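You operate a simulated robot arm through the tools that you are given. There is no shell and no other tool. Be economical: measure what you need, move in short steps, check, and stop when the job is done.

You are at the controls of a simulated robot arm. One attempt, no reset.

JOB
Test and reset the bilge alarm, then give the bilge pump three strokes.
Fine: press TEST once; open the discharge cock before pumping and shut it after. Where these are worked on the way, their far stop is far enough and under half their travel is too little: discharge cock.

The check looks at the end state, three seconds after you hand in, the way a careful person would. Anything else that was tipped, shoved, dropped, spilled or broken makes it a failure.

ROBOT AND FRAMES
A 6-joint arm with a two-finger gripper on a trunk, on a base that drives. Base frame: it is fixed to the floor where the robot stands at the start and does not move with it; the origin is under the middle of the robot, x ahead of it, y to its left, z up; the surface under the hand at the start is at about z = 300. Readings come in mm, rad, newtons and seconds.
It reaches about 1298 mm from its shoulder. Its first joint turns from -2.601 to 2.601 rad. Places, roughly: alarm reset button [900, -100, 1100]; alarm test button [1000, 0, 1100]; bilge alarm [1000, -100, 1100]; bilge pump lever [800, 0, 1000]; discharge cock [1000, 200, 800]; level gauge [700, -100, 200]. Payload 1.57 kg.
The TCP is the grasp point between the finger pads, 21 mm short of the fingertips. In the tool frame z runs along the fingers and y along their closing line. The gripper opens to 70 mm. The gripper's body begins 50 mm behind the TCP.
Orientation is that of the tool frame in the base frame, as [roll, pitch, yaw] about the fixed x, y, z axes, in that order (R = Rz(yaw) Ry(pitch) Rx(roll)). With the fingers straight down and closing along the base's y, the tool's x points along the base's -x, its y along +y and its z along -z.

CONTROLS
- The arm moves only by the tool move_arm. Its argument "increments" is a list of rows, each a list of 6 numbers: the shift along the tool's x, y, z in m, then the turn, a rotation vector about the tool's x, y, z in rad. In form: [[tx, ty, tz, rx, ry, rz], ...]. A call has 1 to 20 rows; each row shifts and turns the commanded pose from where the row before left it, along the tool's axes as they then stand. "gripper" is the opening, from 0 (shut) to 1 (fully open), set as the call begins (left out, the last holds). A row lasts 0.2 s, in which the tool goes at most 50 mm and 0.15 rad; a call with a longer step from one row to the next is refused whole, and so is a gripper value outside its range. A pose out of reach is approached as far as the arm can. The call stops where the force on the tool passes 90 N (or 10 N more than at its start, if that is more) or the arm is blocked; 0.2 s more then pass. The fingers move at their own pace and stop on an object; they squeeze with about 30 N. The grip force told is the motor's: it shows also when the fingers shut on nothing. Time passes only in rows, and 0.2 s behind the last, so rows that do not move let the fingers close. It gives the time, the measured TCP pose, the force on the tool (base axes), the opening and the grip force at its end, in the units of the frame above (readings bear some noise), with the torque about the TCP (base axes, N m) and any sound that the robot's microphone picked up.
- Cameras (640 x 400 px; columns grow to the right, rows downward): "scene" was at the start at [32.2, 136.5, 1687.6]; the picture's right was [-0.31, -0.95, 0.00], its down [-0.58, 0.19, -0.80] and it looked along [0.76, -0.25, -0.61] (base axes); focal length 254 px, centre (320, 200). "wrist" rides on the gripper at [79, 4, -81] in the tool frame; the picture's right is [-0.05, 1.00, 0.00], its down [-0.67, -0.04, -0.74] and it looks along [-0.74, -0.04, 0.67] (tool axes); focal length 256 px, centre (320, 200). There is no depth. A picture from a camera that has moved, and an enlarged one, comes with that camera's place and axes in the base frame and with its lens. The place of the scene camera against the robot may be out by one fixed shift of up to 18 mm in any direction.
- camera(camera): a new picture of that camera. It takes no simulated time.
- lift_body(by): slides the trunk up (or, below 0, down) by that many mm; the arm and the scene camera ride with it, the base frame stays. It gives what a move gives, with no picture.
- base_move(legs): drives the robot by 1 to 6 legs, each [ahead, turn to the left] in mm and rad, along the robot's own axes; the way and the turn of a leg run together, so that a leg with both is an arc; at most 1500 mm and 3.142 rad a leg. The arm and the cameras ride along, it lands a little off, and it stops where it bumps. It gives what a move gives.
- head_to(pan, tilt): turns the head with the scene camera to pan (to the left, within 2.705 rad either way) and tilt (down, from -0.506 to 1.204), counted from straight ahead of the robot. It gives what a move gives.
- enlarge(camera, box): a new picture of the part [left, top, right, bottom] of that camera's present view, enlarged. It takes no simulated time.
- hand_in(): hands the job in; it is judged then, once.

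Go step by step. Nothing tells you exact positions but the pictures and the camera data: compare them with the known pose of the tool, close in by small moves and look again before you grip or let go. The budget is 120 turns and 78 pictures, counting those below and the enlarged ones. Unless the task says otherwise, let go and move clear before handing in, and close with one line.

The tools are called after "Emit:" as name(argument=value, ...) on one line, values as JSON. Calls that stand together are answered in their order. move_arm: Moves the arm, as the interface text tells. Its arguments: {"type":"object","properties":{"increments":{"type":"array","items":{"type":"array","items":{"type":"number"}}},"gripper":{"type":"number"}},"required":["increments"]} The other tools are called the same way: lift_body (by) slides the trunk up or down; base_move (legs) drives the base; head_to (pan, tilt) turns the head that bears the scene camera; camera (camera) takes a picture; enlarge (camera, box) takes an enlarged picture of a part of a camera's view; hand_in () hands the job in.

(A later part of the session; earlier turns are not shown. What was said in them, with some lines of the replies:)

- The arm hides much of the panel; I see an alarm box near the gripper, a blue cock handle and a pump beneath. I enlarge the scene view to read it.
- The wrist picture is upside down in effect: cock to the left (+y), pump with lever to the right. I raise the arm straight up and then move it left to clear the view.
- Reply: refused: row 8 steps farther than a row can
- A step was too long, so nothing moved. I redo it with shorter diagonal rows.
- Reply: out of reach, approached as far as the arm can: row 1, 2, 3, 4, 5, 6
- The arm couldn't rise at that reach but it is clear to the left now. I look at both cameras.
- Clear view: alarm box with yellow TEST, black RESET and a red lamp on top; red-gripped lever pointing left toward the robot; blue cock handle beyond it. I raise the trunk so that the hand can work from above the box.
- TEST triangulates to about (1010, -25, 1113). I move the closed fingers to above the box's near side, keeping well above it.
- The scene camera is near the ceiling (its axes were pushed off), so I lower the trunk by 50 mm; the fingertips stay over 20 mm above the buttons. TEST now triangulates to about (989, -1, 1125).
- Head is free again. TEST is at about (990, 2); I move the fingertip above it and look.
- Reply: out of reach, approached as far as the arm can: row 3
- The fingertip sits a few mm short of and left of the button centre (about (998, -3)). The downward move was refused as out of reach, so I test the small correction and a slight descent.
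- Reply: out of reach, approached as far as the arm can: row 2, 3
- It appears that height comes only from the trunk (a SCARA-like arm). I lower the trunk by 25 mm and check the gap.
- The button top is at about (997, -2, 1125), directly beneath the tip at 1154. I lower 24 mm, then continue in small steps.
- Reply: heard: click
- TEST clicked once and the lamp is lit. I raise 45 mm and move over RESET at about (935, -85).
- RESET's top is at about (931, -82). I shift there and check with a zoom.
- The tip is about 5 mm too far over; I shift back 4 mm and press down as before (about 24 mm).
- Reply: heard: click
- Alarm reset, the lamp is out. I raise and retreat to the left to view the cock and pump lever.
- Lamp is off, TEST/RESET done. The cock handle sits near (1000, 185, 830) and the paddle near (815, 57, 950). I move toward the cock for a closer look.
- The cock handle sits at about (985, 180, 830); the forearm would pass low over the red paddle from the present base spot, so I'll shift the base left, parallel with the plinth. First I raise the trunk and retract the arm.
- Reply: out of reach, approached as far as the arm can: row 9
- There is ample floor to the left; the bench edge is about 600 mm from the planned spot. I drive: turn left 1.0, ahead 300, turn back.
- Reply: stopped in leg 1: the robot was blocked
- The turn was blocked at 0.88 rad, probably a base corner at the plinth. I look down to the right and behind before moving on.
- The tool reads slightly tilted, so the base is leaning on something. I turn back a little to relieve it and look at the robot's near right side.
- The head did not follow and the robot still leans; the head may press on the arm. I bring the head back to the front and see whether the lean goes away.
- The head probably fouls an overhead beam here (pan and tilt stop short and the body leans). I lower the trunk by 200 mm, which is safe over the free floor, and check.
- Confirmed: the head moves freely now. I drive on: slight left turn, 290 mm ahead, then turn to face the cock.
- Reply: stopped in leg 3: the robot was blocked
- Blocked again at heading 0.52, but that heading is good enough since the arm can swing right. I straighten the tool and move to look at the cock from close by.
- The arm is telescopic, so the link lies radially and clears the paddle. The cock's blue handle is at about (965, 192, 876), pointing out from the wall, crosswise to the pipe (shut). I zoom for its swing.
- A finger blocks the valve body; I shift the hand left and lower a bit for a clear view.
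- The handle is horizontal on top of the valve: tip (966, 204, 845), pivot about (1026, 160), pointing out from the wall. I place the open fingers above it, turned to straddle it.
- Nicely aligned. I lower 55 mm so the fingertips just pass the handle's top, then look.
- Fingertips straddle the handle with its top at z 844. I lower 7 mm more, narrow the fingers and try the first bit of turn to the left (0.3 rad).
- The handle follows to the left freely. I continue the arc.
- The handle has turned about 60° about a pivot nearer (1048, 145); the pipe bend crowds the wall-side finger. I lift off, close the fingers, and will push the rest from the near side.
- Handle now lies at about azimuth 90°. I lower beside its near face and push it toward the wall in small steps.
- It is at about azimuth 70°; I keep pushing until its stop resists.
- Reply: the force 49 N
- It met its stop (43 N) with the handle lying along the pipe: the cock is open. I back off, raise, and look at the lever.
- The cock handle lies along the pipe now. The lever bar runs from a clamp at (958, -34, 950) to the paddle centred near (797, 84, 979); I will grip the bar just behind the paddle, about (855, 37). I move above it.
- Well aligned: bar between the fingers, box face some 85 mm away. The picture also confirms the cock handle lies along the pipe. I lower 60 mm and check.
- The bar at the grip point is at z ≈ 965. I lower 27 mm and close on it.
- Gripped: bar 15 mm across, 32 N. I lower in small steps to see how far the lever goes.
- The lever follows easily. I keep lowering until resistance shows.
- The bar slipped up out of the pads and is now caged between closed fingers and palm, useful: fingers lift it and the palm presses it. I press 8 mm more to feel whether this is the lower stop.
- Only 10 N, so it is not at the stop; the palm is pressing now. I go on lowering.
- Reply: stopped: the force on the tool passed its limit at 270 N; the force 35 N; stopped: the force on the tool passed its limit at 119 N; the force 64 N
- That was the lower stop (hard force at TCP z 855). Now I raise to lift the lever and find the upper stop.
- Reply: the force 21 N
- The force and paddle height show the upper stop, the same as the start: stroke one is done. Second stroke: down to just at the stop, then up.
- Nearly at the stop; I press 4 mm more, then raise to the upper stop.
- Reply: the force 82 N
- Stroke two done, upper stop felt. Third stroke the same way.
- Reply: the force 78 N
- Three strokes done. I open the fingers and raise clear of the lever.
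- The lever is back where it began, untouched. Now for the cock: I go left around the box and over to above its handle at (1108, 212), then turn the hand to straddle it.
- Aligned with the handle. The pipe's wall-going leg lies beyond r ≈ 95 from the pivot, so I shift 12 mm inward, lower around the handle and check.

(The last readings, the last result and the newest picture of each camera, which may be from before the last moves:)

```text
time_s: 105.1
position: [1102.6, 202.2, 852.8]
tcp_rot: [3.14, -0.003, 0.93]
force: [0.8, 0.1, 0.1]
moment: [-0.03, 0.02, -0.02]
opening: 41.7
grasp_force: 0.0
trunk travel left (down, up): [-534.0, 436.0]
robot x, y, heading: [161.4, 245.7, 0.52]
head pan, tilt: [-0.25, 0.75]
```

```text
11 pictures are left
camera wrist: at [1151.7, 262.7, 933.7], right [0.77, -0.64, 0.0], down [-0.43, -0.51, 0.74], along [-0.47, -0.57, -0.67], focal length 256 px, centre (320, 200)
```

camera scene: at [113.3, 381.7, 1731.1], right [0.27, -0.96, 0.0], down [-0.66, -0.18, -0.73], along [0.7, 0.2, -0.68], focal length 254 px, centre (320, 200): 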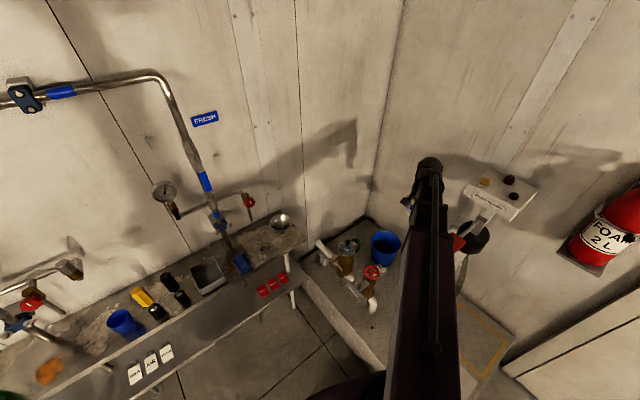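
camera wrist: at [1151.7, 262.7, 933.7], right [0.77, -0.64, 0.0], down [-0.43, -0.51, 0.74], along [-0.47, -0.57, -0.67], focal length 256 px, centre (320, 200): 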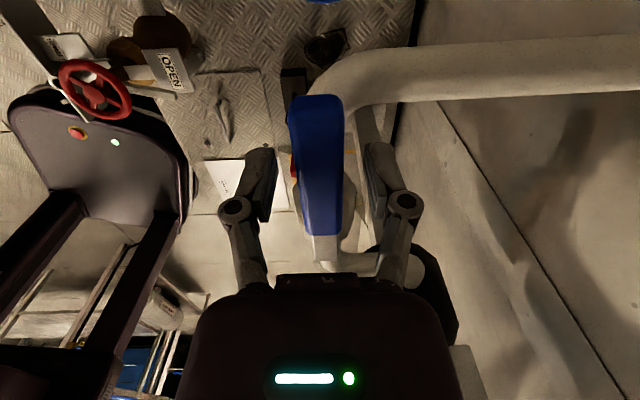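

The handle is between the fingers. I narrow them and swing the handle back about its pivot (1054, 141).

Emit:
move_arm(increments=[[0, 0, 0, 0, 0, 0], [-0.0009, -0.0117, 0, 0, 0, -0.15], [-0.0009, -0.0117, 0, 0, 0, -0.15], [-0.0009, -0.0117, 0, 0, 0, -0.15], [-0.0009, -0.0117, 0, 0, 0, -0.15], [-0.0009, -0.0117, 0, 0, 0, -0.15], [-0.0009, -0.0117, 0, 0, 0, -0.15], [-0.0009, -0.0117, 0, 0, 0, -0.15], [-0.0009, -0.0117, 0, 0, 0, -0.15], [-0.0009, -0.0117, 0, 0, 0, -0.15], [-0.0009, -0.0117, 0, 0, 0, -0.15], [0, 0, 0, 0, 0, 0]], gripper=0.42)

Emit:
camera(camera="wrist")

```text
time_s: 107.7
position: [996.5, 188.3, 852.7]
tcp_rot: [3.14, 0.002, 2.431]
force: [-0.7, 0.6, 1.1]
moment: [-0.01, 0.0, 0.01]
opening: 29.6
grasp_force: 0.2
trunk travel left (down, up): [-534.0, 436.0]
robot x, y, heading: [165.0, 246.9, 0.518]
head pan, tilt: [-0.25, 0.75]
```

```text
10 pictures are left
camera wrist: at [937.6, 244.0, 933.4], right [0.69, 0.72, 0.0], down [0.48, -0.46, 0.75], along [0.54, -0.51, -0.67], focal length 256 px, centre (320, 200)
```

wrist: 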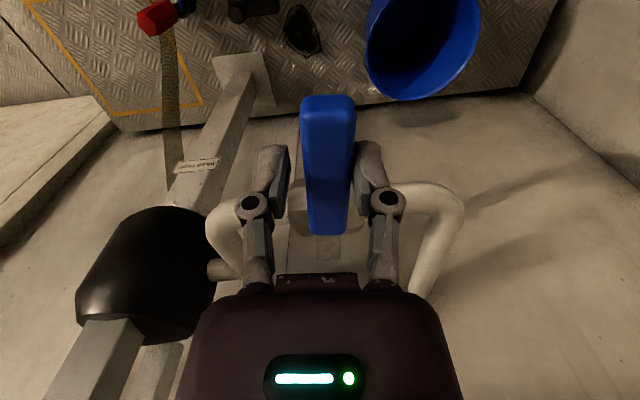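

It follows well; about 0.15 rad remains. I turn on to its stop.

Emit:
move_arm(increments=[[-0.0005, -0.0078, 0, 0, 0, -0.1], [0, -0.0078, 0, 0, 0, -0.06], [0, -0.006, 0, 0, 0, 0], [0, -0.004, 0, 0, 0, 0], [0, 0, 0, 0, 0, 0]], gripper=0.42)

Emit:
camera(camera="wrist")

```text
time_s: 108.9
position: [984.6, 171.9, 850.3]
tcp_rot: [3.138, 0.0, 2.592]
force: [26.3, 32.1, -15.7]
moment: [-0.05, -0.24, -0.46]
opening: 50.6
grasp_force: 15.8
trunk travel left (down, up): [-534.0, 436.0]
robot x, y, heading: [165.0, 243.9, 0.523]
head pan, tilt: [-0.25, 0.75]
```

```text
9 pictures are left
camera wrist: at [919.0, 217.2, 931.0], right [0.57, 0.82, 0.01], down [0.55, -0.38, 0.74], along [0.61, -0.42, -0.67], focal length 256 px, centre (320, 200)
```

wrist: 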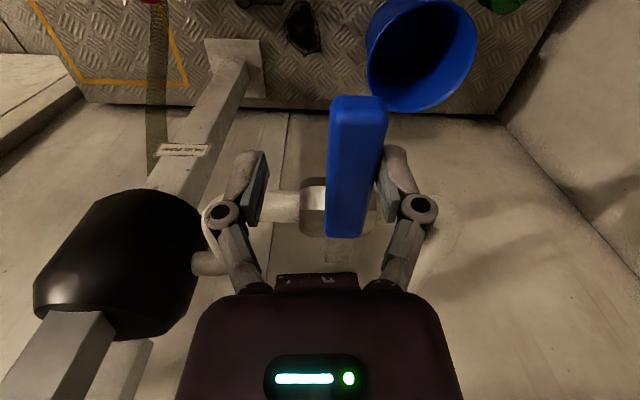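

The handle is back at its original line (tip at about (963, 204)) and hard on its stop: shut. I centre the hand, open, raise and inspect.

Emit:
move_arm(increments=[[0, 0.01, 0, 0, 0, 0], [0, 0.008, 0, 0, 0, 0], [0, 0, 0, 0, 0, 0]], gripper=0.7)

Emit:
lift_body(by=150)

Emit:
move_arm(increments=[[0.03, 0.03, 0, 0, 0, 0], [0.03, 0.03, 0, 0, 0, 0], [0.03, 0.03, 0, 0, 0, 0], [0.03, 0.03, 0, 0, 0, 0], [0.03, 0.03, 0, 0, 0, 0], [0, 0, 0, 0, 0, 0]])

Emit:
camera(camera="wrist")

Emit:
enlarge(camera="scene", box=[360, 130, 600, 280])

```text
time_s: 109.7
position: [990.6, 182.4, 853.0]
tcp_rot: [3.141, 0.003, 2.59]
force: [0.0, -0.3, 0.7]
moment: [0.01, 0.02, -0.01]
opening: 48.9
grasp_force: 0.1
trunk travel left (down, up): [-534.0, 436.0]
robot x, y, heading: [166.0, 246.6, 0.522]
head pan, tilt: [-0.25, 0.75]
```

```text
time_s: 111.5
position: [991.0, 182.9, 1002.4]
tcp_rot: [3.142, 0.002, 2.591]
force: [-0.1, -0.9, -0.8]
moment: [0.02, -0.03, 0.0]
opening: 49.1
grasp_force: 0.0
trunk travel left (down, up): [-684.0, 286.0]
robot x, y, heading: [165.0, 246.6, 0.515]
head pan, tilt: [-0.25, 0.75]
```

```text
time_s: 112.9
position: [942.2, 389.3, 1002.3]
tcp_rot: [3.14, 0.0, 2.59]
force: [-1.0, -0.5, -0.3]
moment: [-0.01, 0.01, 0.03]
opening: 48.9
grasp_force: 0.0
trunk travel left (down, up): [-684.0, 286.0]
robot x, y, heading: [162.7, 243.8, 0.519]
head pan, tilt: [-0.25, 0.75]
```

```text
8 pictures are left
camera wrist: at [876.8, 434.5, 1083.3], right [0.57, 0.82, 0.0], down [0.55, -0.38, 0.75], along [0.61, -0.42, -0.67], focal length 256 px, centre (320, 200)
```

wrist: 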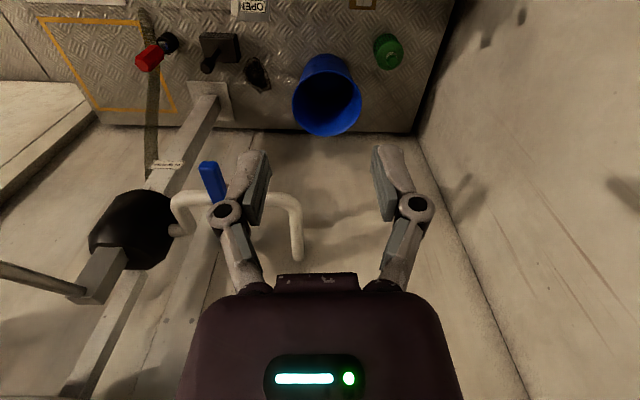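

```text
2.67 times, centred on (480, 205) of scene
camera zoom: at [113.5, 381.9, 1682.0], right [0.27, -0.96, 0.0], down [-0.66, -0.18, -0.73], along [0.7, 0.2, -0.68], focal length 678 px, centre (-107, 187)
```

zoom: 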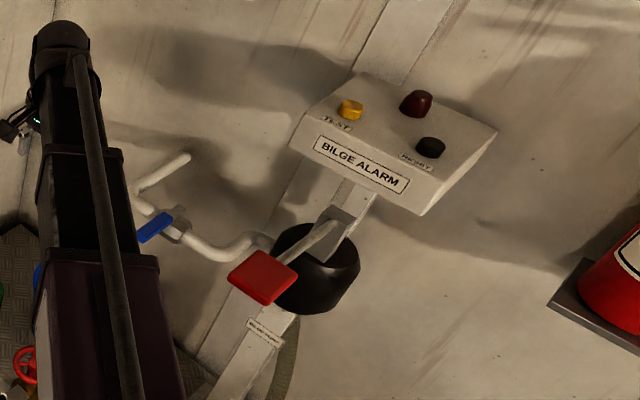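

All looks as it began: lamp out, lever up, cock shut. I take one look at the level gauge and surroundings before handing in.

Emit:
camera(camera="scene")

Emit:
enlarge(camera="scene", box=[380, 260, 560, 400])

```text
6 pictures are left
camera scene: at [113.5, 381.9, 1682.0], right [0.27, -0.96, 0.0], down [-0.66, -0.18, -0.73], along [0.7, 0.2, -0.68], focal length 254 px, centre (320, 200)
```

scene: 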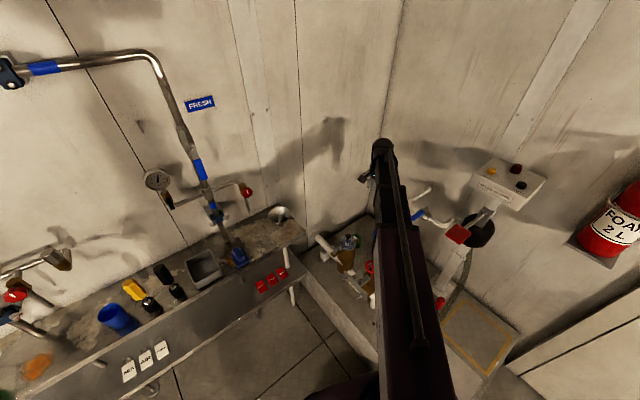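

```text
2.86 times, centred on (470, 330) of scene
camera zoom: at [113.5, 381.9, 1682.0], right [0.27, -0.96, 0.0], down [-0.66, -0.18, -0.73], along [0.7, 0.2, -0.68], focal length 727 px, centre (-109, -171)
```

zoom: 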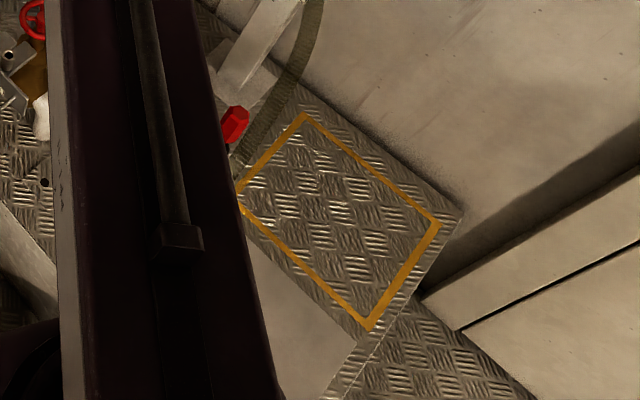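

Nothing appears disturbed and the hand is clear, so I hand in.

Emit:
hand_in()

```text
The job is handed in.
```

I pressed TEST once and the lamp lit, RESET put it out, and the pump got three full strokes with the discharge cock opened first and shut to its stop after. I did not read the level gauge. On the first stroke the lever slipped in the grip and rose slightly on the way down before it reached the bottom, and the base was stopped twice while driving, with nothing seen disturbed.
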